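You operate a simulated robot arm through the tools that you are given. There is no shell and no other tool. Be economical: measure what you need, move in short steps, check, and stop when the job is done.

Carry out the task below with a simulated two-armed robot. There is one attempt and no reset: what you move stays moved.

Task
Pick up the black flue mallet with one hand, pass it to the other hand and put it on the cylinder shelf top.

It is judged by the outcome, as a careful person would: the job done as asked, and still so three seconds after it is handed in. It fails if anything else is knocked over, pushed out of place, dropped, spilled or broken.

Robot
Two 7-joint arms with two-finger parallel grippers on one trunk, on a base that drives. Base frame: it is fixed to the floor where the robot stands at the start and does not move with it; the origin is under the middle of the robot, x ahead of it, y to its left, z up. Lengths are in cm, angles in rad, forces in N, time in s.
The left shoulder is at the start at [6, 14.3, 92.6], the right one opposite. With the tool pointing down near the work surface each hand reaches from about 28 to 70 cm from the robot's upright axis, wherever it stands, measured 20 degrees to its own side. Places, roughly: cylinder shelf top [-360, -70, 100]. Payload 1.57 kg a hand.
Tool frame (each hand has its own): the origin (TCP) lies between the finger pads and is the grasp point; the fingertips stand 3 cm ahead of it; z points along the fingers, y is the line along which they close. The gripper opens to 11 cm. The fingers are 2.4 cm wide and 1.2 cm thick; the gripper's body (4.8 by 11.2 cm) begins 7.8 cm behind the TCP.
Orientation is that of the tool frame in the base frame, as a unit quaternion [x, y, z, w]. With the fingers straight down and closing along the base's y, the tool's x points along the base's -x, its y along +y and its z along -z.

Tools
- The arms move only by the tool step_arm. It takes "left_targets", "right_targets" or both (then of equal length, played together; a hand with none holds still); each is a list that holds one entry, the list of rows, each a list of 7 numbers: the shift along the tool's x, y, z in mm, then the turn, a rotation vector about the tool's x, y, z in rad, then the opening, from 0 (shut) to 1 (fully open). In form: [[[tx, ty, tz, ax, ay, az, jaw], ...]]. A call has 1 to 20 rows; each row shifts and turns the commanded pose from where the row before left it, along the tool's axes as they then stand. Rows are played at 5 a second. More than 5 cm and 0.15 rad between two rows, or a gripper value outside its range, and nothing of the call is played. Where a pose cannot be reached the arm comes as near as it can. A force on the tool above 40 N (or 10 N above the force at the start of the call, whichever is more), or a blocked arm, ends the call early, and 0.2 s more pass. Each finger travels about 4.5 cm/s and halts on what it meets, pressing with about 35 N; the grip force reading is that of the motor and also rises with nothing between the fingers. The clock runs only during rows and for 0.2 s after the last one: add rows that do not move to give the fingers time. It gives the time, the measured TCP pose, the force on the tool (base axes), the opening and the grip force at its end, in the units of the frame above (readings bear some noise), with the torque about the TCP (base axes, N m) and any sound that the robot's microphone picked up.
- Cameras (640 x 400 px; columns grow to the right, rows downward): "scene" is now at [4.85, -0.76, 153.71]; the picture's right is [-0.10, -1.00, 0.00], its down [-0.75, 0.07, -0.66] and it looks along [0.66, -0.06, -0.75] (base axes); focal length 276 px, centre (320, 200). "left" rides on the left gripper at [7, -1.6, -14.1] in its tool frame; the picture's right is [0.23, 0.97, 0.00], its down [-0.86, 0.20, -0.48] and it looks along [-0.47, 0.11, 0.88] (tool axes); focal length 222 px, centre (320, 200). "right" rides on the right gripper at [7, 1.6, -14.1] in its tool frame; the picture's right is [-0.23, 0.97, 0.00], its down [-0.85, -0.20, -0.48] and it looks along [-0.47, -0.11, 0.88] (tool axes); focal length 222 px, centre (320, 200). There is no depth. A picture from a camera that has moved, and an enlarged one, comes with that camera's place and axes in the base frame and with its lens.
- camera(camera): a new picture of that camera. The clock stands still meanwhile.
- move_column(by): slides the trunk up (or, below 0, down) by that many cm; the arms and the scene camera ride with it, the base frame stays. It gives what a move gives, with no picture.
- drive_base(legs): drives the robot by 1 to 6 legs, each [ahead, left, turn to the left] in cm, cm and rad, along the robot's own axes; the way and the turn of a leg run together, so that a leg with both is an arc; at most 150 cm and 3.142 rad a leg. The arms and the cameras ride along, it lands a little off, and it stops where it bumps. It gives what a move gives.
- head_to(pan, tilt): turns the head with the scene camera to pan (to the left, within 1.501 rad either way) and tilt (down, from -0.506 to 1.204), counted from straight ahead of the robot. It gives what a move gives.
- inspect(camera, box): a new picture of the part [left, top, right, bottom] of that camera's present view, enlarged. The clock stands still meanwhile.
- finish_job(): hands the job in; it is judged then, once.

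Go step by step. Nothing tells you exact positions but the pictures and the camera data: compare them with the known pose of the tool, close in by small moves and look again before you grip or let go. The budget is 120 turns and 92 pictures, counting those below and the enlarged ones. Unless the task says otherwise, let go and move clear before handing in, and close with one line.

The tools are called by a JSON object that holds its "name" and its "arguments". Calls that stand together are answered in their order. step_arm: Moves the arms, as the interface text tells. Its arguments: {"type":"object","properties":{"left_targets":{"type":"array"},"right_targets":{"type":"array"}},"required":[]} The other tools are called the same way: move_column (by) slides the trunk up or down; drive_base (legs) drives the base; head_to (pan, tilt) turns the head that bears the scene camera; camera (camera) takes a picture; inspect (camera, box) takes an enlarged picture of a part of a camera's view; finish_job () hands the job in.

At the start:

```text
time: 0.0
left_tcp_pos: [51.68, 18.22, 110.12]
left_orientation: [0.0, 1.0, 0.001, 0.001]
left_ft_force: [-0.5, 0.1, 0.5]
left_moment: [0.0, 0.0, -0.03]
left_opening: 11.01
left_finger_force: 0.0
right_tcp_pos: [43.01, -16.67, 110.2]
right_orientation: [-0.001, 1.0, -0.001, 0.001]
right_ft_force: [0.6, 0.8, -0.4]
right_moment: [-0.03, 0.0, -0.01]
right_opening: 11.0
right_finger_force: 0.1
trunk travel left (down, up): [-52.5, 6.5]
robot x, y, heading: [-0.0, 0.22, -0.007]
head pan, tilt: [-0.096, 0.85]
```

scene: 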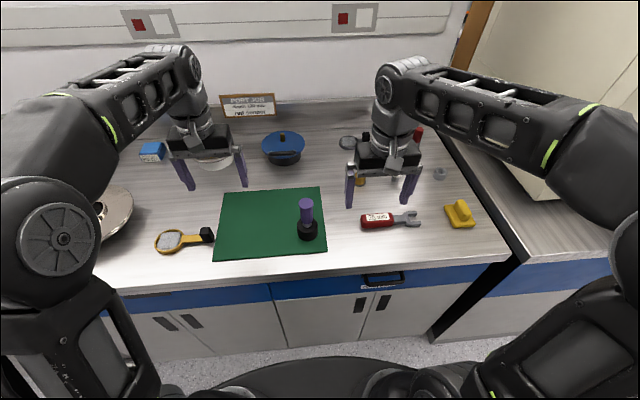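
right: 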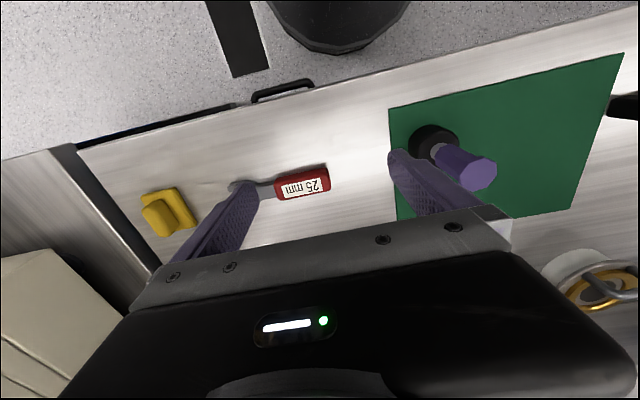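
left: 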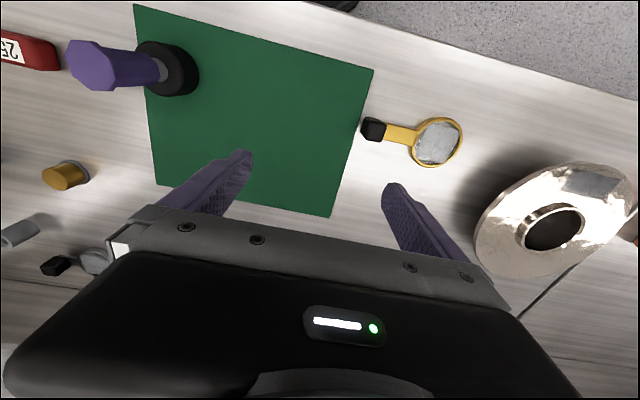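

The black-headed, purple-handled tool standing on the green mat looks like the mallet, at about [48, -1.5]. I'll enlarge it to check.

{"name": "inspect", "arguments": {"camera": "scene", "box": [220, 160, 400, 272]}}

{"name": "inspect", "arguments": {"camera": "scene", "box": [330, 110, 490, 240]}}

```text
3.56 times, centred on (310, 216) of scene
camera zoom: at [4.85, -0.76, 153.71], right [-0.1, -1.0, 0.0], down [-0.75, 0.07, -0.66], along [0.66, -0.06, -0.75], focal length 980 px, centre (356, 143)
```

zoom: 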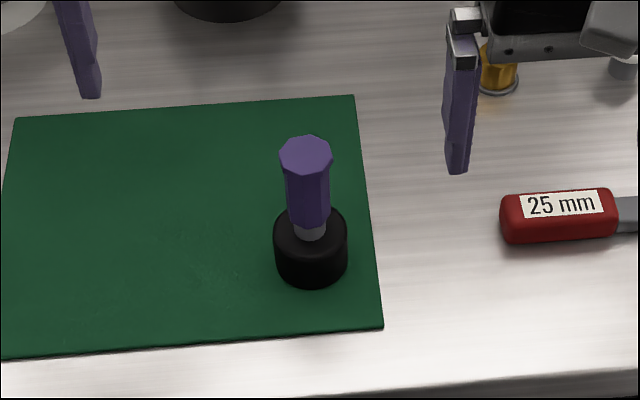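

```text
3.08 times, centred on (410, 175) of scene
camera zoom: at [4.85, -0.76, 153.71], right [-0.1, -1.0, 0.0], down [-0.75, 0.07, -0.66], along [0.66, -0.06, -0.75], focal length 848 px, centre (43, 277)
```

zoom: 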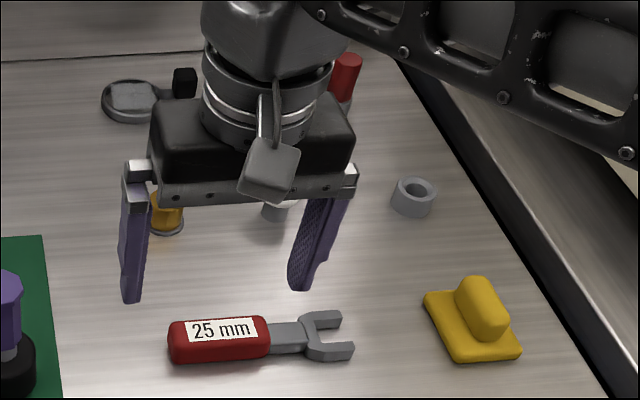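

The mallet stands on its black head at about [49, -1.2], with the purple handle running from z≈96 to 102.5. The left hand will take the lower handle with a tilted tool, and the right hand will then take the top from above. I back off a little for arm room and then swing the left tool to point forward and right, about 26° below level.

{"name": "drive_base", "arguments": {"legs": [[-10, 0, 0]]}}

{"name": "step_arm", "arguments": {"left_targets": [[[0, -30, 0, 0, 0, 0, 0.7], [0, -30, 0, 0, 0, 0, 0.7], [0, 0, 0, 0, 0, 0.131, 0.7], [0, 0, 0, 0, 0, 0.131, 0.7], [0, 0, 0, 0, 0, 0.131, 0.7], [0, 0, 0, 0, 0, 0.131, 0.7], [0, 0, 0, 0, 0, 0.131, 0.7], [0, 0, 0, 0, 0, 0.131, 0.7], [0, 0, 0, 0, 0, 0.131, 0.7], [0, 0, 0, 0, 0, 0.131, 0.7], [0, 0, 0, 0, -0.14, 0, 0.7], [0, 0, 0, 0, -0.14, 0, 0.7], [0, 0, 0, 0, -0.14, 0, 0.7], [0, 0, 0, 0, -0.14, 0, 0.7], [0, 0, 0, 0, -0.14, 0, 0.7], [0, 0, 0, 0, -0.14, 0, 0.7], [0, 0, 0, 0, -0.14, 0, 0.7], [0, 0, 0, 0, -0.14, 0, 0.7]]]}}

{"name": "camera", "arguments": {"camera": "scene"}}

{"name": "camera", "arguments": {"camera": "left"}}

```text
time: 1.1
left_tcp_pos: [41.68, 18.34, 110.08]
left_orientation: [0.0, 1.0, -0.001, 0.001]
left_ft_force: [-0.9, -1.1, 0.3]
left_moment: [-0.01, -0.04, 0.0]
left_opening: 10.99
left_finger_force: 0.0
right_tcp_pos: [32.99, -16.66, 110.08]
right_orientation: [0.001, 1.0, 0.0, 0.002]
right_ft_force: [-0.8, 0.1, 0.6]
right_moment: [0.02, -0.01, 0.02]
right_opening: 10.97
right_finger_force: 0.0
trunk travel left (down, up): [-52.5, 6.5]
robot x, y, heading: [-10.09, -0.07, 0.001]
head pan, tilt: [-0.096, 0.85]
```

```text
time: 4.9
left_tcp_pos: [41.78, 12.36, 110.09]
left_orientation: [0.424, 0.732, -0.266, 0.461]
left_ft_force: [0.5, 0.5, -0.6]
left_moment: [-0.03, -0.06, -0.01]
left_opening: 7.72
left_finger_force: 0.1
right_tcp_pos: [33.21, -16.76, 110.16]
right_orientation: [0.0, 1.0, 0.0, 0.001]
right_ft_force: [-0.4, 0.4, -0.1]
right_moment: [0.01, -0.01, -0.01]
right_opening: 11.01
right_finger_force: 0.1
trunk travel left (down, up): [-52.5, 6.5]
robot x, y, heading: [-10.3, -0.21, -0.003]
head pan, tilt: [-0.096, 0.85]
```

```text
86 pictures are left
camera scene: at [-5.0, -0.73, 153.71], right [-0.1, -1.0, 0.0], down [-0.75, 0.07, -0.66], along [0.66, -0.06, -0.75], focal length 276 px, centre (320, 200)
```

scene: 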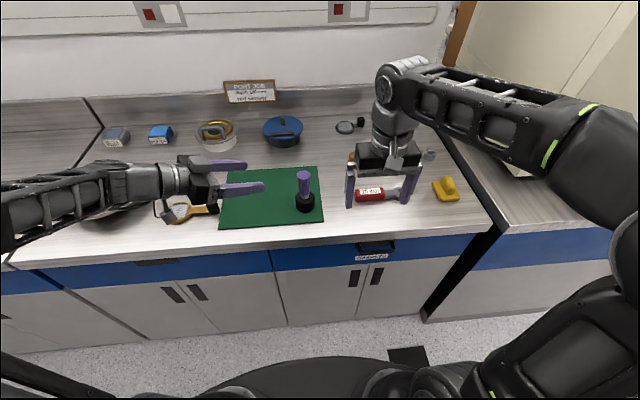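

```text
85 pictures are left
camera left: at [32.53, 25.13, 110.14], right [0.79, 0.57, -0.2], down [0.14, 0.15, 0.98], along [0.59, -0.81, 0.04], focal length 222 px, centre (320, 200)
```

left: 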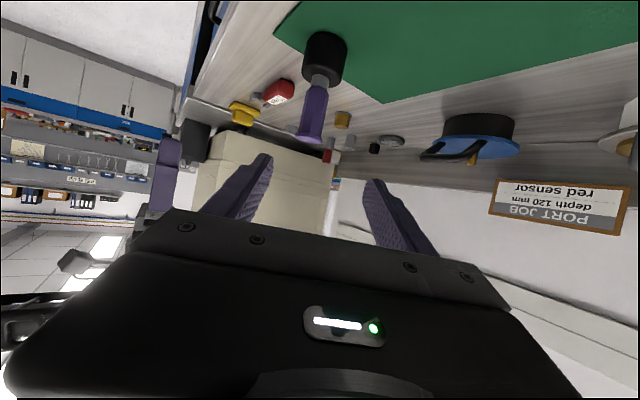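

The left tool points as planned. Triangulating both views puts the mallet at about (47.8, -1.2) with its top at z≈103. Next I correct sideways and come down to handle height, still short of it.

{"name": "step_arm", "arguments": {"left_targets": [[[0, -16, 0, 0, 0, 0, 0.7], [28, 0, 13.5, 0, 0, 0, 0.7], [28, 0, 13.5, 0, 0, 0, 0.7], [28, 0, 13.5, 0, 0, 0, 0.7], [28, 0, 13.5, 0, 0, 0, 0.7], [0, 0, 0, 0, 0, 0, 0.7]]]}}

{"name": "camera", "arguments": {"camera": "left"}}

{"name": "inspect", "arguments": {"camera": "scene", "box": [170, 130, 350, 242]}}

```text
time: 6.3
left_tcp_pos: [40.16, 11.63, 97.79]
left_orientation: [0.424, 0.734, -0.265, 0.461]
left_ft_force: [-0.2, -0.6, 0.5]
left_moment: [0.0, -0.02, 0.0]
left_opening: 7.73
left_finger_force: 0.1
right_tcp_pos: [33.07, -16.67, 110.12]
right_orientation: [0.001, 1.0, -0.001, 0.0]
right_ft_force: [-0.3, 0.4, -0.9]
right_moment: [0.01, 0.0, 0.01]
right_opening: 11.01
right_finger_force: 0.0
trunk travel left (down, up): [-52.5, 6.5]
robot x, y, heading: [-10.04, 0.22, -0.002]
head pan, tilt: [-0.096, 0.85]
```

```text
84 pictures are left
camera left: at [30.98, 24.33, 97.83], right [0.8, 0.57, -0.2], down [0.14, 0.15, 0.98], along [0.59, -0.81, 0.04], focal length 222 px, centre (320, 200)
```

left: 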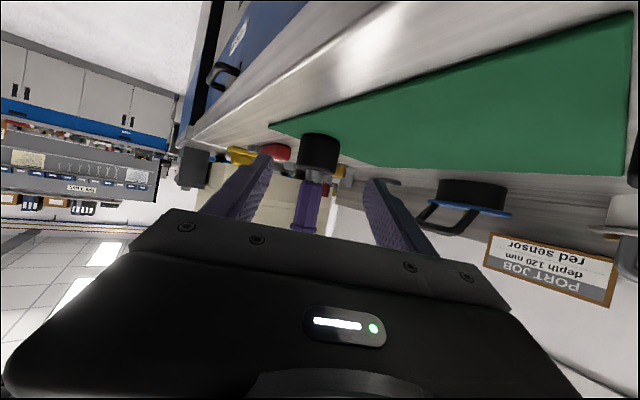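

```text
3.56 times, centred on (260, 186) of scene
camera zoom: at [-5.05, -0.76, 153.71], right [-0.1, -1.0, 0.0], down [-0.75, 0.07, -0.66], along [0.66, -0.06, -0.75], focal length 980 px, centre (533, 250)
```

zoom: 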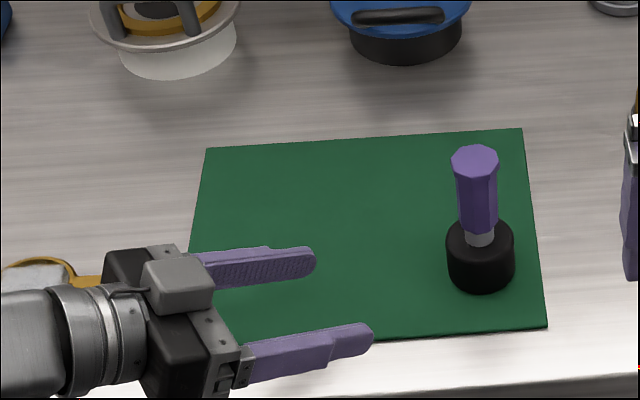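

Alignment is good: the handle lies about 15 cm ahead on the tool's line, with under 2 mm sideways error. I advance level so the open fingers straddle the lower handle.

{"name": "step_arm", "arguments": {"left_targets": [[[-11.4, 2, 25.8, 0, 0, 0, 0.7], [-11.4, 0, 25.8, 0, 0, 0, 0.7], [-11.4, 0, 25.8, 0, 0, 0, 0.7], [-11.4, 0, 25.8, 0, 0, 0, 0.7], [-11.4, 0, 25.8, 0, 0, 0, 0.7], [0, 0, 0, 0, 0, 0, 0.7]]]}}

{"name": "camera", "arguments": {"camera": "left"}}

{"name": "inspect", "arguments": {"camera": "scene", "box": [220, 130, 400, 242]}}

```text
time: 7.7
left_tcp_pos: [47.66, -0.41, 97.19]
left_orientation: [0.424, 0.732, -0.267, 0.461]
left_ft_force: [-0.6, 0.3, 0.4]
left_moment: [0.0, 0.0, 0.01]
left_opening: 7.69
left_finger_force: 0.1
right_tcp_pos: [33.18, -16.58, 110.05]
right_orientation: [0.001, 1.0, 0.0, 0.0]
right_ft_force: [-0.9, -0.4, 0.2]
right_moment: [0.01, -0.01, 0.02]
right_opening: 11.0
right_finger_force: 0.1
trunk travel left (down, up): [-52.5, 6.5]
robot x, y, heading: [-9.81, -0.09, -0.0]
head pan, tilt: [-0.096, 0.85]
```

```text
82 pictures are left
camera left: at [38.41, 12.38, 97.26], right [0.8, 0.57, -0.2], down [0.14, 0.15, 0.98], along [0.59, -0.81, 0.04], focal length 222 px, centre (320, 200)
```

left: 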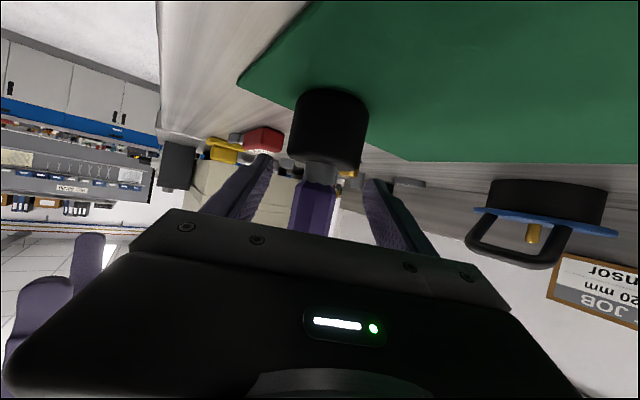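

```text
3.56 times, centred on (310, 186) of scene
camera zoom: at [-5.05, -0.73, 153.71], right [-0.1, -1.0, 0.0], down [-0.75, 0.07, -0.66], along [0.66, -0.06, -0.75], focal length 980 px, centre (356, 250)
```

zoom: 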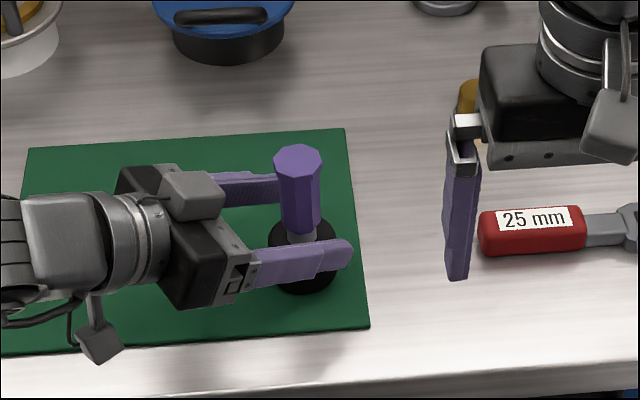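

The handle is between the fingers and nearly centred, and the fingers clear the head. I raise 5 mm so the pads sit fully on the purple part, then close.

{"name": "step_arm", "arguments": {"left_targets": [[[-4.5, -1, -2.2, 0, 0, 0, 0.7], [0, 0, 0, 0, 0, 0, 0.45], [0, 0, 0, 0, 0, 0, 0.3], [0, 0, 0, 0, 0, 0, 0.15], [0, 0, 0, 0, 0, 0, 0], [0, 0, 0, 0, 0, 0, 0], [0, 0, 0, 0, 0, 0, 0], [0, 0, 0, 0, 0, 0, 0]]]}}

{"name": "inspect", "arguments": {"camera": "scene", "box": [220, 130, 400, 242]}}

```text
time: 9.5
left_tcp_pos: [47.49, -0.63, 97.78]
left_orientation: [0.424, 0.733, -0.266, 0.46]
left_ft_force: [-2.3, -2.2, 0.3]
left_moment: [-0.05, 0.09, -0.02]
left_opening: 3.1
left_finger_force: 34.4
right_tcp_pos: [33.04, -16.71, 110.12]
right_orientation: [0.0, 1.0, 0.0, 0.0]
right_ft_force: [0.7, 0.0, 0.6]
right_moment: [0.01, -0.01, -0.02]
right_opening: 11.01
right_finger_force: 0.0
trunk travel left (down, up): [-52.5, 6.5]
robot x, y, heading: [-9.73, 0.14, 0.002]
head pan, tilt: [-0.096, 0.85]
```

```text
3.56 times, centred on (310, 186) of scene
camera zoom: at [-5.06, -0.77, 153.71], right [-0.1, -1.0, 0.0], down [-0.75, 0.07, -0.66], along [0.66, -0.06, -0.75], focal length 980 px, centre (356, 250)
```

zoom: 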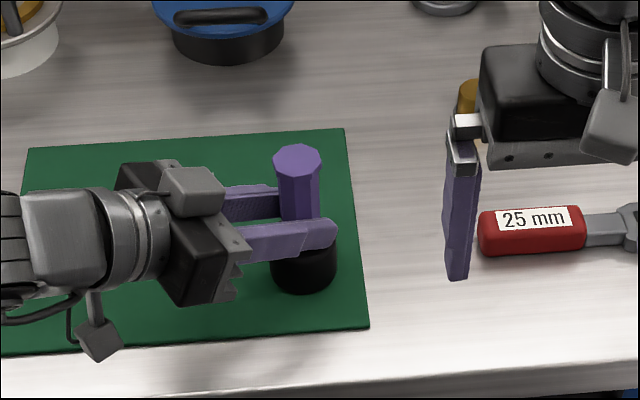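

The left hand holds the handle (3.1 cm opening, 34 N). I lift 12 cm straight up and look.

{"name": "step_arm", "arguments": {"left_targets": [[[-13.5, 0, -6.5, 0, 0, 0, 0], [-18, 0, -8.6, 0, 0, 0, 0], [-27, 0, -13, 0, 0, 0, 0], [-27, 0, -13, 0, 0, 0, 0], [-22.5, 0, -10.8, 0, 0, 0, 0], [0, 0, 0, 0, 0, 0, 0]]]}}

{"name": "camera", "arguments": {"camera": "scene"}}

{"name": "camera", "arguments": {"camera": "left"}}

```text
time: 10.9
left_tcp_pos: [47.53, -0.68, 109.7]
left_orientation: [0.423, 0.734, -0.265, 0.46]
left_ft_force: [0.6, 0.9, -5.4]
left_moment: [0.03, 0.03, -0.03]
left_opening: 3.12
left_finger_force: 34.6
right_tcp_pos: [33.16, -16.69, 110.01]
right_orientation: [0.001, 1.0, 0.0, 0.001]
right_ft_force: [0.1, -0.6, 0.4]
right_moment: [0.0, 0.02, 0.0]
right_opening: 10.99
right_finger_force: 0.2
trunk travel left (down, up): [-52.5, 6.5]
robot x, y, heading: [-9.91, -0.64, 0.001]
head pan, tilt: [-0.096, 0.85]
```

```text
79 pictures are left
camera scene: at [-4.94, -0.76, 153.71], right [-0.1, -1.0, 0.0], down [-0.75, 0.07, -0.66], along [0.66, -0.06, -0.75], focal length 276 px, centre (320, 200)
```

scene: 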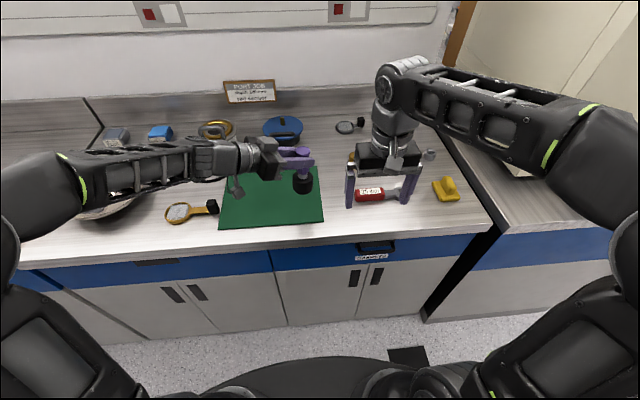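

```text
78 pictures are left
camera left: at [38.34, 12.11, 109.72], right [0.79, 0.57, -0.2], down [0.14, 0.15, 0.98], along [0.59, -0.81, 0.04], focal length 222 px, centre (320, 200)
```

left: 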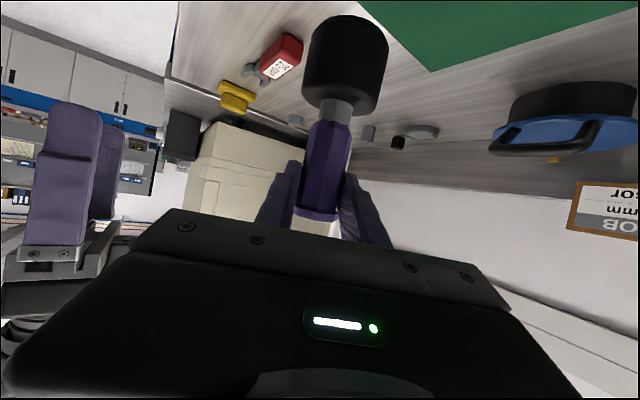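

The mallet seems to hang lower in the fingers than before, so it may have slipped. I'll enlarge it.

{"name": "inspect", "arguments": {"camera": "scene", "box": [230, 120, 370, 207]}}

{"name": "inspect", "arguments": {"camera": "left", "box": [220, 0, 440, 260]}}

```text
4.57 times, centred on (300, 164) of scene
camera zoom: at [-4.94, -0.76, 153.71], right [-0.1, -1.0, 0.0], down [-0.75, 0.07, -0.66], along [0.66, -0.06, -0.75], focal length 1260 px, centre (411, 367)
```

zoom: 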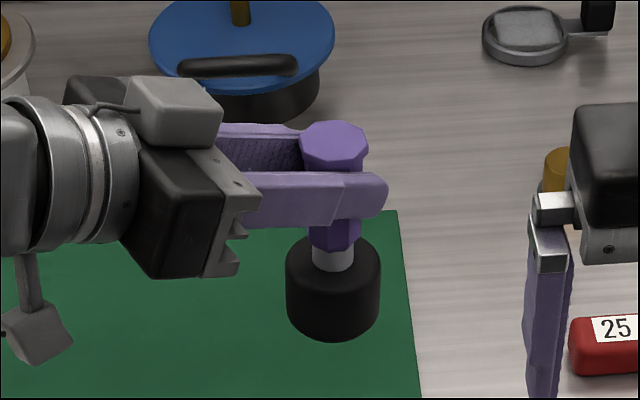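

```text
1.54 times, centred on (330, 130) of left
camera zoom: at [38.34, 12.11, 109.72], right [0.79, 0.57, -0.2], down [0.14, 0.15, 0.98], along [0.59, -0.81, 0.04], focal length 342 px, centre (305, 308)
```

zoom: 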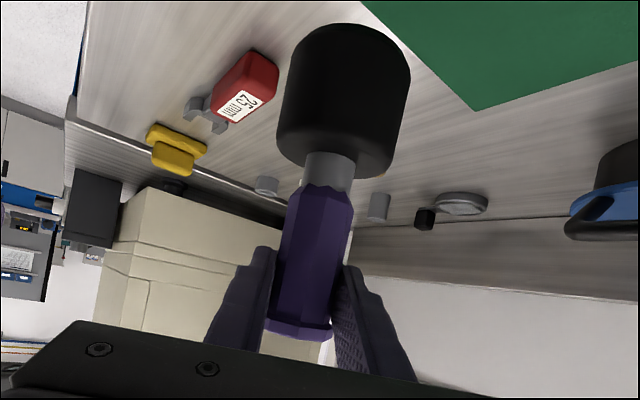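

The mallet slid about 3 cm in the grip during the lift, and the top is now only about 2 cm above the pads. I hold still for a moment to see whether it is still creeping.

{"name": "step_arm", "arguments": {"left_targets": [[[0, 0, 0, 0, 0, 0, 0], [0, 0, 0, 0, 0, 0, 0], [0, 0, 0, 0, 0, 0, 0], [0, 0, 0, 0, 0, 0, 0], [0, 0, 0, 0, 0, 0, 0]]]}}

{"name": "inspect", "arguments": {"camera": "left", "box": [220, 0, 440, 260]}}

```text
time: 12.1
left_tcp_pos: [47.59, -0.68, 109.68]
left_orientation: [0.424, 0.734, -0.265, 0.46]
left_ft_force: [0.0, 0.1, -5.8]
left_moment: [0.01, 0.06, 0.01]
left_opening: 3.14
left_finger_force: 35.1
right_tcp_pos: [33.32, -16.74, 109.96]
right_orientation: [0.001, 1.0, 0.0, 0.001]
right_ft_force: [-0.1, 0.1, 0.1]
right_moment: [-0.01, -0.01, -0.03]
right_opening: 11.01
right_finger_force: 0.2
trunk travel left (down, up): [-52.5, 6.5]
robot x, y, heading: [-10.21, 0.1, -0.002]
head pan, tilt: [-0.096, 0.85]
```

```text
1.54 times, centred on (330, 130) of left
camera zoom: at [38.33, 12.11, 109.72], right [0.79, 0.57, -0.2], down [0.14, 0.15, 0.98], along [0.59, -0.81, 0.04], focal length 342 px, centre (305, 308)
```

zoom: 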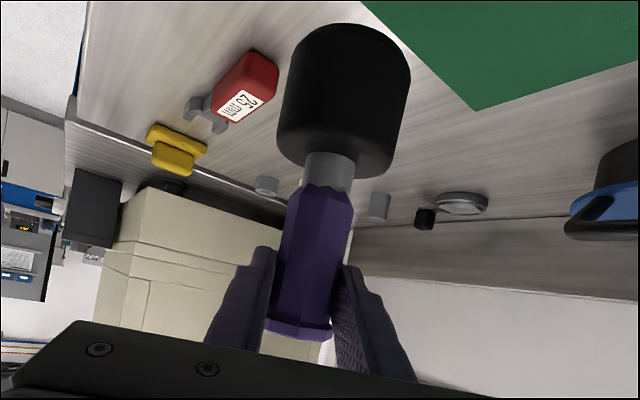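

It is stable now, about 0.57 kg, caught by the wider end of the handle. So the handle is slippery and the second hand should take the black head. I bring the right hand to the near right of the head, pointing forward and left and pitched about 40° down.

{"name": "step_arm", "arguments": {"right_targets": [[[-20, 41, 36, 0, 0, 0, 1], [-20, 41, 36, 0, 0, 0, 1], [0, 0, 0, 0, 0, -0.1525, 1], [0, 0, 0, 0, 0, -0.1525, 1], [0, 0, 0, 0, 0, -0.1525, 1], [0, 0, 0, 0, 0, -0.1525, 1], [0, 0, 0, 0, -0.1455, 0, 1], [0, 0, 0, 0, -0.1455, 0, 1], [0, 0, 0, 0, -0.1455, 0, 1], [0, 0, 0, 0, -0.1455, 0, 1], [0, 0, 0, 0, -0.1455, 0, 1], [0, 0, 0, 0, -0.1455, 0, 1], [0, 0, 0, 0, 0, 0, 1]]]}}

{"name": "camera", "arguments": {"camera": "right"}}

{"name": "inspect", "arguments": {"camera": "scene", "box": [220, 120, 400, 232]}}

```text
refused: row 1 steps farther than a row can; nothing moved
```

```text
74 pictures are left
camera right: at [26.19, -15.18, 124.23], right [0.23, 0.97, 0.0], down [0.85, -0.2, 0.48], along [0.47, -0.11, -0.88], focal length 222 px, centre (320, 200)
```

right: 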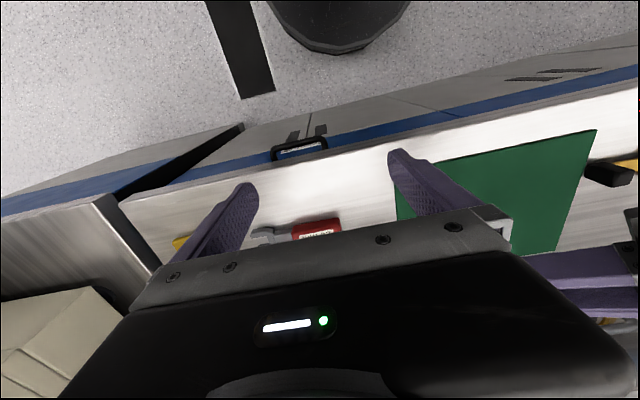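

```text
3.56 times, centred on (310, 176) of scene
camera zoom: at [-4.97, -0.76, 153.71], right [-0.1, -1.0, 0.0], down [-0.75, 0.07, -0.66], along [0.66, -0.06, -0.75], focal length 980 px, centre (356, 285)
```

zoom: 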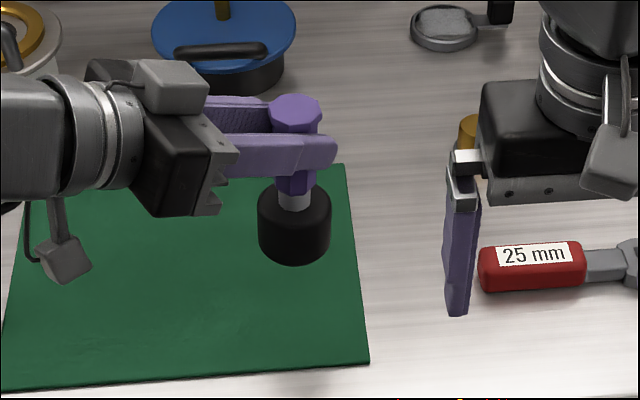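

The first row was too long and nothing moved, so I split it into shorter rows.

{"name": "step_arm", "arguments": {"right_targets": [[[-13, 27, 24, 0, 0, 0, 1], [-13, 27, 24, 0, 0, 0, 1], [-13, 27, 24, 0, 0, 0, 1], [0, 0, 0, 0, 0, -0.1485, 1], [0, 0, 0, 0, 0, -0.1485, 1], [0, 0, 0, 0, 0, -0.1485, 1], [0, 0, 0, 0, 0, -0.1485, 1], [0, 0, 0, 0, -0.1455, 0, 1], [0, 0, 0, 0, -0.1455, 0, 1], [0, 0, 0, 0, -0.1455, 0, 1], [0, 0, 0, 0, -0.1455, 0, 1], [0, 0, 0, 0, -0.1455, 0, 1], [0, 0, 0, 0, -0.1455, 0, 1], [0, 0, 0, 0, 0, 0, 1]]]}}

{"name": "camera", "arguments": {"camera": "right"}}

{"name": "inspect", "arguments": {"camera": "scene", "box": [220, 120, 400, 232]}}

```text
time: 15.1
left_tcp_pos: [47.54, -0.76, 109.59]
left_orientation: [0.423, 0.734, -0.265, 0.461]
left_ft_force: [0.5, -0.9, -6.0]
left_moment: [0.05, 0.05, -0.03]
left_opening: 3.13
left_finger_force: 35.6
right_tcp_pos: [37.14, -8.79, 102.84]
right_orientation: [-0.264, 0.867, 0.122, 0.405]
right_ft_force: [0.3, 0.1, -0.4]
right_moment: [-0.07, 0.02, 0.0]
right_opening: 11.03
right_finger_force: 0.0
trunk travel left (down, up): [-52.5, 6.5]
robot x, y, heading: [-10.05, -0.1, -0.004]
head pan, tilt: [-0.096, 0.85]
```

```text
72 pictures are left
camera right: at [23.49, -15.91, 106.63], right [-0.42, 0.89, 0.17], down [0.26, -0.06, 0.96], along [0.87, 0.45, -0.21], focal length 222 px, centre (320, 200)
```

right: 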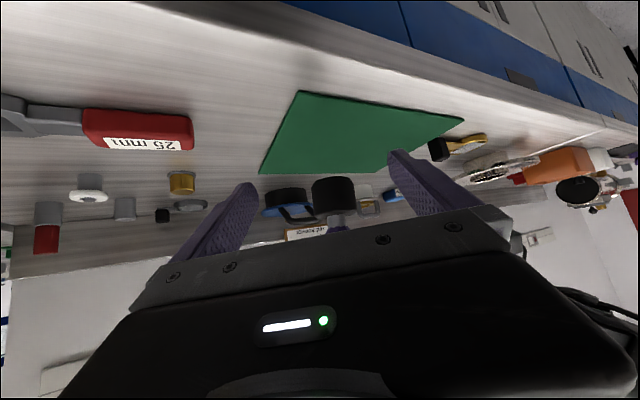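

```text
3.56 times, centred on (310, 176) of scene
camera zoom: at [-4.97, -0.71, 153.71], right [-0.1, -1.0, 0.0], down [-0.75, 0.07, -0.66], along [0.66, -0.06, -0.75], focal length 980 px, centre (356, 285)
```

zoom: 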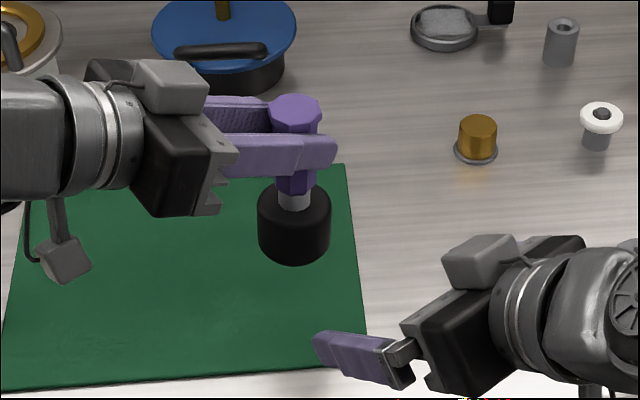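

The head hangs at about (48.1, -1.0, 100.6). I move 60% of the way in, keeping the open fingers aimed either side of the head, and look again.

{"name": "step_arm", "arguments": {"right_targets": [[[-15, 1.5, 20.6, 0, 0, 0, 1], [-15, 1, 20.6, 0, 0, 0, 1], [-15, 1, 20.6, 0, 0, 0, 1], [0, 0, 0, 0, 0, 0, 1]]]}}

{"name": "camera", "arguments": {"camera": "right"}}

{"name": "inspect", "arguments": {"camera": "scene", "box": [220, 120, 400, 232]}}

{"name": "camera", "arguments": {"camera": "left"}}

```text
time: 16.1
left_tcp_pos: [47.48, -0.7, 109.85]
left_orientation: [0.424, 0.733, -0.266, 0.46]
left_ft_force: [0.5, 0.0, -5.1]
left_moment: [0.02, 0.0, 0.0]
left_opening: 3.13
left_finger_force: 34.7
right_tcp_pos: [43.49, -4.17, 102.41]
right_orientation: [-0.265, 0.866, 0.123, 0.406]
right_ft_force: [0.5, 0.3, -0.6]
right_moment: [0.01, -0.01, -0.02]
right_opening: 11.0
right_finger_force: 0.0
trunk travel left (down, up): [-52.5, 6.5]
robot x, y, heading: [-9.79, -0.0, 0.001]
head pan, tilt: [-0.096, 0.85]
```

```text
70 pictures are left
camera right: at [29.76, -11.39, 106.11], right [-0.42, 0.89, 0.17], down [0.26, -0.06, 0.96], along [0.87, 0.45, -0.2], focal length 222 px, centre (320, 200)
```

right: 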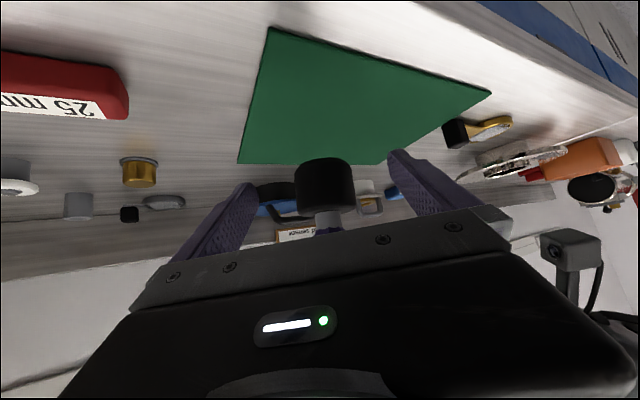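

```text
3.56 times, centred on (310, 176) of scene
camera zoom: at [-5.02, -0.77, 153.71], right [-0.1, -1.0, 0.0], down [-0.75, 0.07, -0.66], along [0.66, -0.06, -0.75], focal length 980 px, centre (356, 285)
```

zoom: 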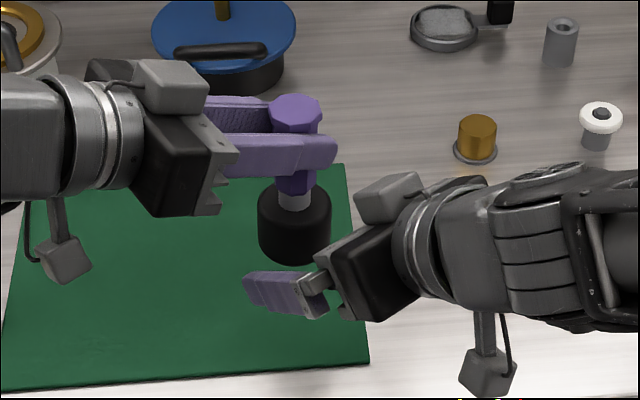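

```text
68 pictures are left
camera left: at [38.29, 12.09, 109.74], right [0.8, 0.57, -0.2], down [0.14, 0.15, 0.98], along [0.59, -0.81, 0.04], focal length 222 px, centre (320, 200)
```

left: 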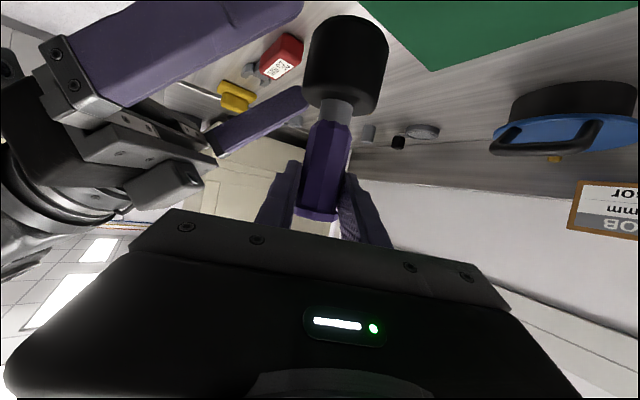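

The head is centred between the right fingers, about 5 cm ahead. I do the last advance in small steps, then check before closing.

{"name": "step_arm", "arguments": {"right_targets": [[[-8.3, 0, 12.6, 0, 0, 0, 1], [-8.3, 0, 12.6, 0, 0, 0, 1], [-8.4, 0, 12.5, 0, 0, 0, 1], [0, 0, 0, 0, 0, 0, 1]]]}}

{"name": "camera", "arguments": {"camera": "right"}}

{"name": "inspect", "arguments": {"camera": "scene", "box": [220, 120, 400, 232]}}

{"name": "camera", "arguments": {"camera": "left"}}

```text
time: 17.1
left_tcp_pos: [47.51, -0.69, 109.76]
left_orientation: [0.425, 0.733, -0.266, 0.46]
left_ft_force: [0.5, 0.3, -5.4]
left_moment: [0.04, 0.01, 0.01]
left_opening: 3.12
left_finger_force: 34.7
right_tcp_pos: [46.99, -1.56, 101.79]
right_orientation: [-0.264, 0.867, 0.122, 0.405]
right_ft_force: [0.5, -0.2, 0.6]
right_moment: [0.01, 0.01, 0.0]
right_opening: 11.01
right_finger_force: 0.0
trunk travel left (down, up): [-52.5, 6.5]
robot x, y, heading: [-10.25, -0.16, 0.002]
head pan, tilt: [-0.096, 0.85]
```

```text
67 pictures are left
camera right: at [33.41, -8.83, 105.57], right [-0.42, 0.89, 0.17], down [0.26, -0.06, 0.96], along [0.87, 0.45, -0.21], focal length 222 px, centre (320, 200)
```

right: 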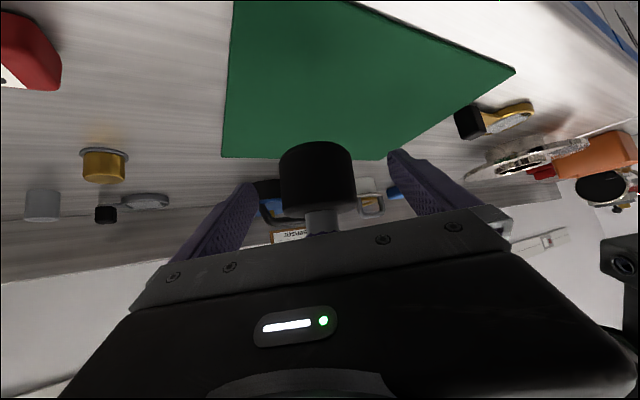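

```text
3.56 times, centred on (310, 176) of scene
camera zoom: at [-4.99, -0.77, 153.71], right [-0.1, -1.0, 0.0], down [-0.75, 0.07, -0.66], along [0.66, -0.06, -0.75], focal length 980 px, centre (356, 285)
```

zoom: 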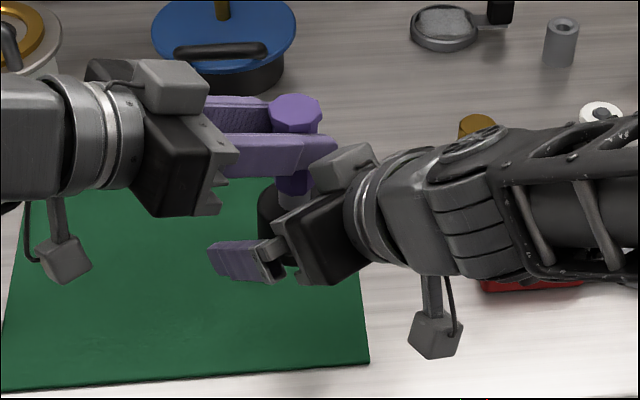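

```text
65 pictures are left
camera left: at [38.31, 12.1, 109.73], right [0.79, 0.57, -0.2], down [0.14, 0.15, 0.98], along [0.59, -0.81, 0.04], focal length 222 px, centre (320, 200)
```

left: 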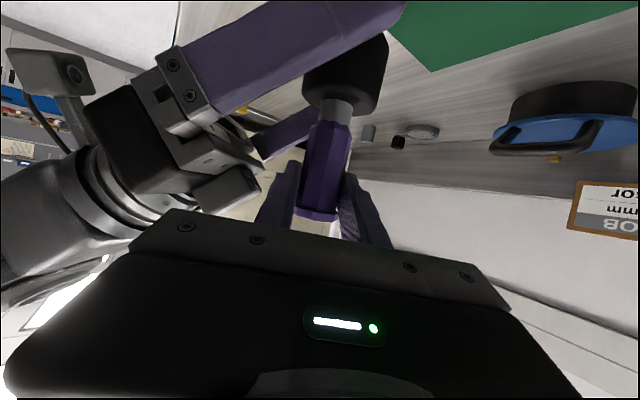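

The fingers straddle the head with both sides clear of the left hand. I nudge slightly to centre and close the right hand on the head.

{"name": "step_arm", "arguments": {"right_targets": [[[-2.6, -2, 3.1, 0, 0, 0, 1], [0, 0, 0, 0, 0, 0, 0.75], [0, 0, 0, 0, 0, 0, 0.6], [0, 0, 0, 0, 0, 0, 0.5], [0, 0, 0, 0, 0, 0, 0.4], [0, 0, 0, 0, 0, 0, 0.2], [0, 0, 0, 0, 0, 0, 0], [0, 0, 0, 0, 0, 0, 0], [0, 0, 0, 0, 0, 0, 0]]]}}

{"name": "camera", "arguments": {"camera": "right"}}

{"name": "camera", "arguments": {"camera": "left"}}

```text
time: 19.1
left_tcp_pos: [47.57, -0.68, 109.67]
left_orientation: [0.425, 0.733, -0.266, 0.46]
left_ft_force: [4.2, -4.7, -7.9]
left_moment: [-0.69, -0.64, -0.07]
left_opening: 3.13
left_finger_force: 35.0
right_tcp_pos: [47.52, -1.46, 101.87]
right_orientation: [-0.266, 0.866, 0.124, 0.405]
right_ft_force: [-4.7, 5.4, 1.9]
right_moment: [0.43, 0.26, 0.11]
right_opening: 5.57
right_finger_force: 34.8
trunk travel left (down, up): [-52.5, 6.5]
robot x, y, heading: [-9.91, -0.06, -0.001]
head pan, tilt: [-0.096, 0.85]
```

```text
64 pictures are left
camera right: at [33.83, -8.75, 105.61], right [-0.42, 0.89, 0.17], down [0.26, -0.06, 0.96], along [0.87, 0.45, -0.21], focal length 222 px, centre (320, 200)
```

right: 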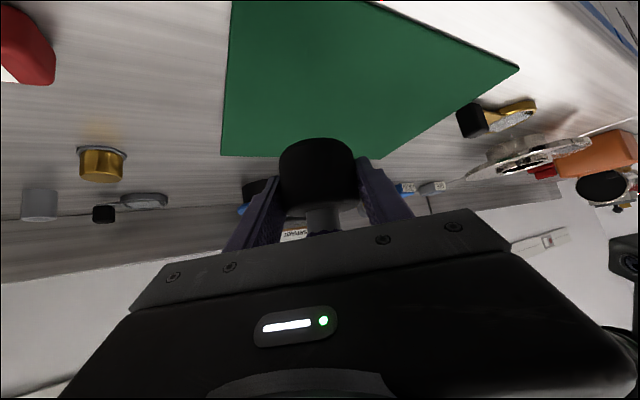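

```text
63 pictures are left
camera left: at [38.33, 12.1, 109.73], right [0.79, 0.57, -0.2], down [0.14, 0.15, 0.98], along [0.59, -0.81, 0.04], focal length 222 px, centre (320, 200)
```

left: 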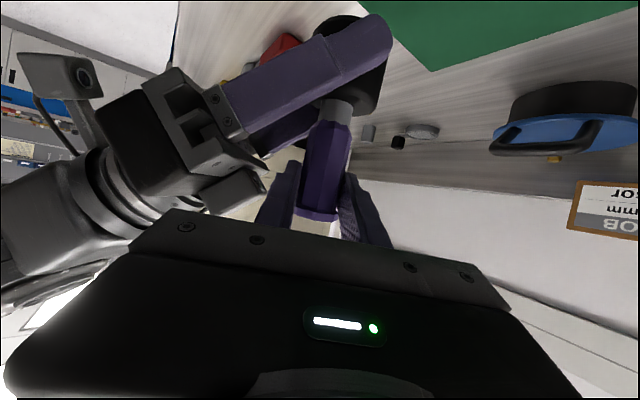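

The right hand holds the head (5.57 cm, 35 N). Now I open the left hand gently and check the hold before withdrawing it.

{"name": "step_arm", "arguments": {"left_targets": [[[0, 0, 0, 0, 0, 0, 0.35], [0, 0, 0, 0, 0, 0, 0.45], [0, 0, 0, 0, 0, 0, 0.55], [0, 0, 0, 0, 0, 0, 0.6], [0, 0, 0, 0, 0, 0, 0.6], [0, 0, 0, 0, 0, 0, 0.6]]], "right_targets": [[[0, 0, 0, 0, 0, 0, 0], [0, 0, 0, 0, 0, 0, 0], [0, 0, 0, 0, 0, 0, 0], [0, 0, 0, 0, 0, 0, 0], [0, 0, 0, 0, 0, 0, 0], [0, 0, 0, 0, 0, 0, 0]]]}}

{"name": "camera", "arguments": {"camera": "left"}}

{"name": "inspect", "arguments": {"camera": "scene", "box": [220, 120, 400, 232]}}

```text
time: 20.5
left_tcp_pos: [47.7, -0.55, 109.76]
left_orientation: [0.422, 0.734, -0.265, 0.461]
left_ft_force: [13.4, 9.2, 5.6]
left_moment: [-0.16, 0.31, -0.13]
left_opening: 5.13
left_finger_force: 0.2
right_tcp_pos: [47.45, -1.41, 101.8]
right_orientation: [-0.265, 0.867, 0.123, 0.405]
right_ft_force: [-13.6, -9.4, -5.7]
right_moment: [0.87, -1.36, 0.21]
right_opening: 5.54
right_finger_force: 34.8
trunk travel left (down, up): [-52.5, 6.5]
robot x, y, heading: [-10.06, 0.07, 0.001]
head pan, tilt: [-0.096, 0.85]
```

```text
62 pictures are left
camera left: at [38.38, 12.18, 109.77], right [0.79, 0.57, -0.2], down [0.14, 0.15, 0.98], along [0.59, -0.81, 0.04], focal length 222 px, centre (320, 200)
```

left: 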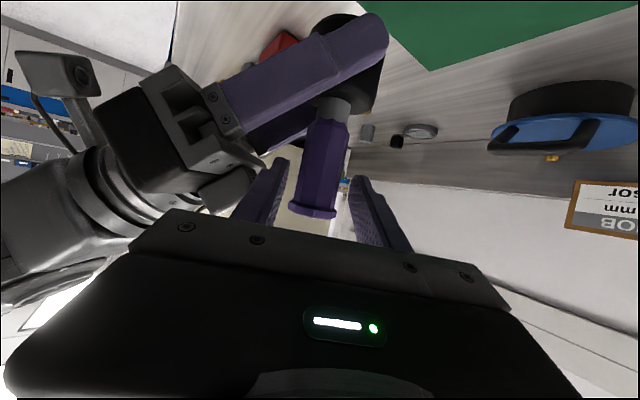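

```text
3.56 times, centred on (310, 176) of scene
camera zoom: at [-4.97, -0.75, 153.71], right [-0.1, -1.0, 0.0], down [-0.75, 0.07, -0.66], along [0.66, -0.06, -0.75], focal length 980 px, centre (356, 285)
```

zoom: 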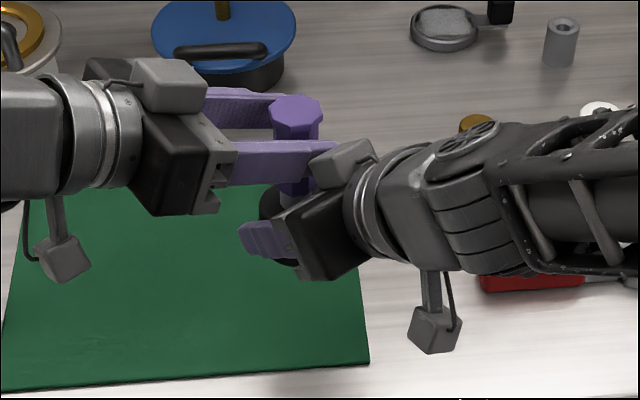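

The left near finger touches the small box on the right gripper (about 17 N) and stopped opening. I ease the opening back to clear that, then withdraw the left hand straight back.

{"name": "step_arm", "arguments": {"left_targets": [[[0, 0, 0, 0, 0, 0, 0.41], [0, 0, 0, 0, 0, 0, 0.41], [4.3, 0, -9, 0, 0, 0, 0.41], [4.3, 0, -9, 0, 0, 0, 0.41], [6.5, 0, -13.5, 0, 0, 0, 0.41]]]}}

{"name": "camera", "arguments": {"camera": "left"}}

{"name": "inspect", "arguments": {"camera": "scene", "box": [220, 120, 400, 232]}}

```text
time: 21.7
left_tcp_pos: [45.69, 2.5, 109.62]
left_orientation: [0.425, 0.733, -0.266, 0.46]
left_ft_force: [-0.3, -0.5, -0.9]
left_moment: [-0.02, 0.01, 0.0]
left_opening: 4.52
left_finger_force: 0.0
right_tcp_pos: [47.44, -1.47, 101.97]
right_orientation: [-0.265, 0.866, 0.123, 0.405]
right_ft_force: [-0.1, -0.1, -0.4]
right_moment: [0.02, -0.01, 0.0]
right_opening: 5.52
right_finger_force: 34.6
trunk travel left (down, up): [-52.5, 6.5]
robot x, y, heading: [-9.85, -0.15, -0.003]
head pan, tilt: [-0.096, 0.85]
```

```text
60 pictures are left
camera left: at [36.52, 15.28, 109.63], right [0.8, 0.57, -0.2], down [0.14, 0.15, 0.98], along [0.59, -0.81, 0.04], focal length 222 px, centre (320, 200)
```

left: 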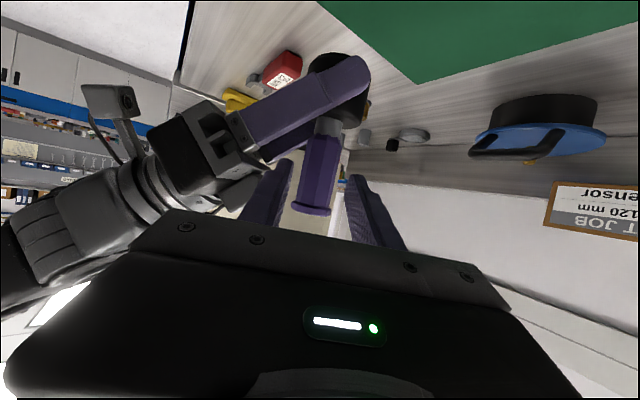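

```text
3.56 times, centred on (310, 176) of scene
camera zoom: at [-5.0, -0.73, 153.71], right [-0.1, -1.0, 0.0], down [-0.75, 0.07, -0.66], along [0.66, -0.06, -0.75], focal length 980 px, centre (356, 285)
```

zoom: 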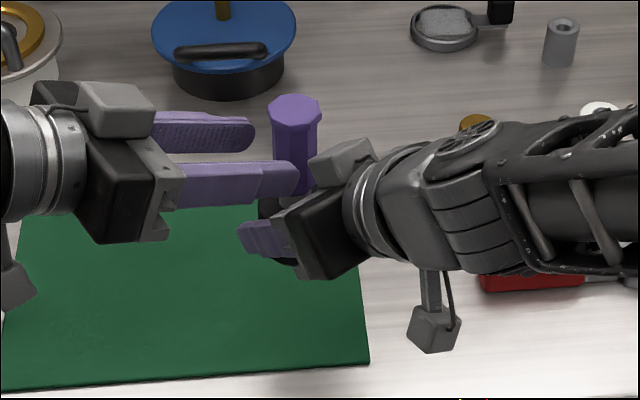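

The left hand is nearly off and the mallet stays upright in the right hand. I withdraw the left hand fully and re-check the load.

{"name": "step_arm", "arguments": {"left_targets": [[[10, 0, -21, 0, 0, 0, 0.41], [15, 0, -31, 0, 0, 0, 0.41], [15, 0, -31, 0, 0, 0, 0.41], [15, 0, -31, 0, 0, 0, 0.41], [0, 0, 0, 0, 0, 0, 0.41]]]}}

{"name": "camera", "arguments": {"camera": "left"}}

{"name": "camera", "arguments": {"camera": "right"}}

{"name": "inspect", "arguments": {"camera": "scene", "box": [220, 120, 400, 232]}}

```text
time: 22.9
left_tcp_pos: [39.38, 13.33, 109.62]
left_orientation: [0.424, 0.734, -0.266, 0.46]
left_ft_force: [0.5, -0.1, -0.7]
left_moment: [-0.03, 0.02, 0.0]
left_opening: 4.53
left_finger_force: 0.1
right_tcp_pos: [47.57, -1.56, 101.79]
right_orientation: [-0.265, 0.867, 0.123, 0.405]
right_ft_force: [0.1, 0.1, 0.2]
right_moment: [-0.02, 0.02, -0.02]
right_opening: 5.52
right_finger_force: 35.0
trunk travel left (down, up): [-52.5, 6.5]
robot x, y, heading: [-9.64, 0.21, 0.001]
head pan, tilt: [-0.096, 0.85]
```

```text
58 pictures are left
camera left: at [30.19, 26.13, 109.63], right [0.79, 0.57, -0.2], down [0.14, 0.15, 0.98], along [0.59, -0.81, 0.04], focal length 222 px, centre (320, 200)
```

left: 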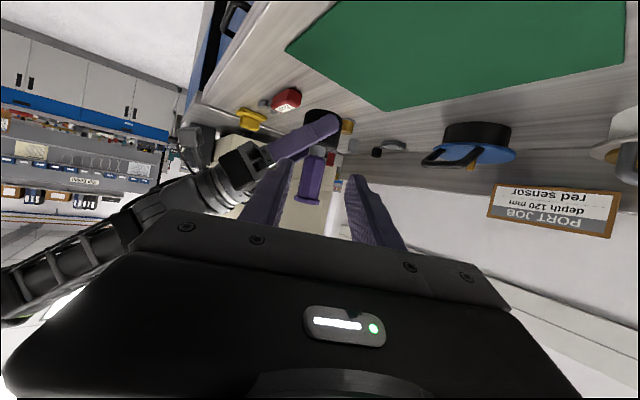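

```text
57 pictures are left
camera right: at [33.86, -8.81, 105.59], right [-0.42, 0.89, 0.17], down [0.26, -0.06, 0.96], along [0.87, 0.45, -0.21], focal length 222 px, centre (320, 200)
```

right: 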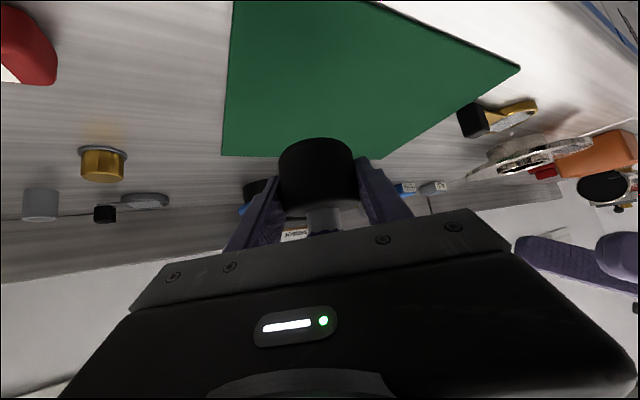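

```text
3.56 times, centred on (310, 176) of scene
camera zoom: at [-4.95, -0.77, 153.71], right [-0.1, -1.0, 0.0], down [-0.75, 0.07, -0.66], along [0.66, -0.06, -0.75], focal length 980 px, centre (356, 285)
```

zoom: 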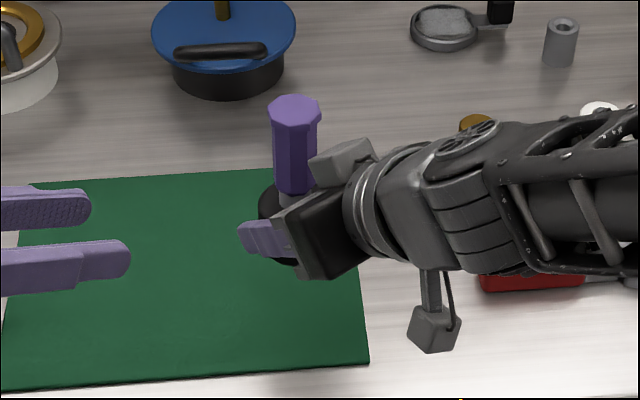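

The right hand holds the mallet upright by its head and the left is clear. I raise the trunk a little, then look to both sides before driving.

{"name": "move_column", "arguments": {"by": 5}}

{"name": "inspect", "arguments": {"camera": "scene", "box": [220, 120, 400, 232]}}

{"name": "head_to", "arguments": {"pan": 1.45, "tilt": 0.4}}

{"name": "camera", "arguments": {"camera": "scene"}}

{"name": "head_to", "arguments": {"pan": -1.45, "tilt": 0.4}}

{"name": "camera", "arguments": {"camera": "scene"}}

```text
time: 23.9
left_tcp_pos: [39.38, 13.27, 114.64]
left_orientation: [0.424, 0.733, -0.266, 0.46]
left_ft_force: [0.6, -0.5, 0.0]
left_moment: [-0.03, -0.01, -0.02]
left_opening: 4.49
left_finger_force: 0.1
right_tcp_pos: [47.54, -1.53, 106.93]
right_orientation: [-0.264, 0.867, 0.123, 0.405]
right_ft_force: [0.4, -0.8, -5.4]
right_moment: [0.04, 0.03, 0.0]
right_opening: 5.52
right_finger_force: 34.6
trunk travel left (down, up): [-57.5, 1.5]
robot x, y, heading: [-9.9, -0.26, -0.003]
head pan, tilt: [-0.096, 0.85]
```

```text
3.56 times, centred on (310, 176) of scene
camera zoom: at [-4.95, -0.75, 158.71], right [-0.1, -1.0, 0.0], down [-0.75, 0.07, -0.66], along [0.66, -0.06, -0.75], focal length 980 px, centre (356, 285)
```

zoom: 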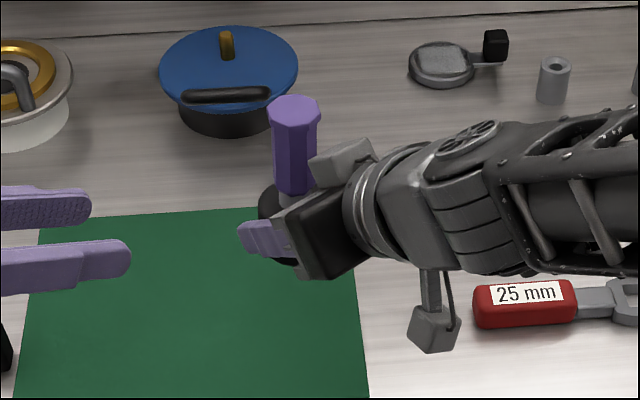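

```text
time: 25.5
left_tcp_pos: [39.39, 13.34, 114.62]
left_orientation: [0.424, 0.733, -0.265, 0.461]
left_ft_force: [-0.5, 0.6, 0.4]
left_moment: [0.01, -0.03, 0.0]
left_opening: 4.52
left_finger_force: 0.0
right_tcp_pos: [47.49, -1.41, 106.74]
right_orientation: [-0.264, 0.867, 0.123, 0.405]
right_ft_force: [-0.4, 0.2, -5.6]
right_moment: [0.01, 0.03, 0.02]
right_opening: 5.49
right_finger_force: 34.9
trunk travel left (down, up): [-57.5, 1.5]
robot x, y, heading: [-9.68, 0.2, -0.003]
head pan, tilt: [1.45, 0.4]
```

```text
54 pictures are left
camera scene: at [-11.63, 9.19, 162.62], right [0.99, -0.12, 0.0], down [-0.05, -0.39, -0.92], along [0.11, 0.91, -0.39], focal length 276 px, centre (320, 200)
```

scene: 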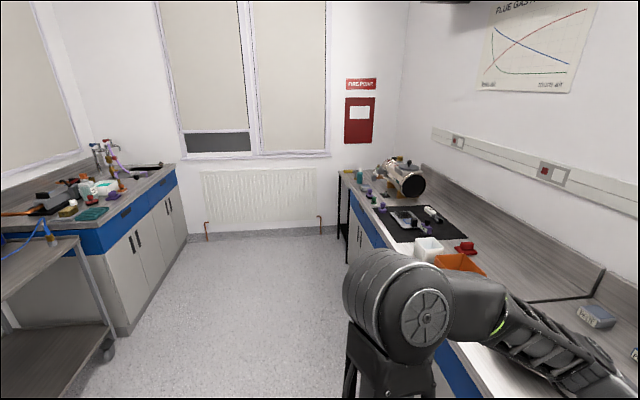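

```text
time: 28.0
left_tcp_pos: [39.34, 13.28, 114.7]
left_orientation: [0.425, 0.733, -0.266, 0.46]
left_ft_force: [0.2, -0.2, 0.2]
left_moment: [0.02, -0.01, 0.01]
left_opening: 4.5
left_finger_force: 0.0
right_tcp_pos: [47.5, -1.5, 106.86]
right_orientation: [-0.264, 0.866, 0.123, 0.405]
right_ft_force: [0.3, 0.0, -5.6]
right_moment: [-0.01, 0.0, -0.01]
right_opening: 5.45
right_finger_force: 35.2
trunk travel left (down, up): [-57.5, 1.5]
robot x, y, heading: [-9.7, -0.2, 0.003]
head pan, tilt: [-1.45, 0.4]
```

```text
53 pictures are left
camera scene: at [-11.64, -9.2, 162.62], right [-0.99, -0.12, 0.0], down [-0.05, 0.39, -0.92], along [0.11, -0.91, -0.39], focal length 276 px, centre (320, 200)
```

scene: 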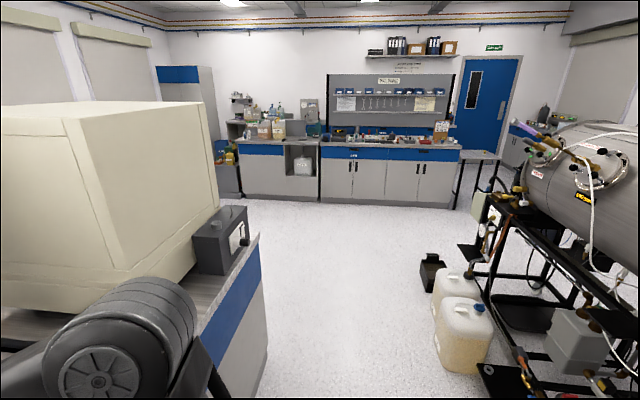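

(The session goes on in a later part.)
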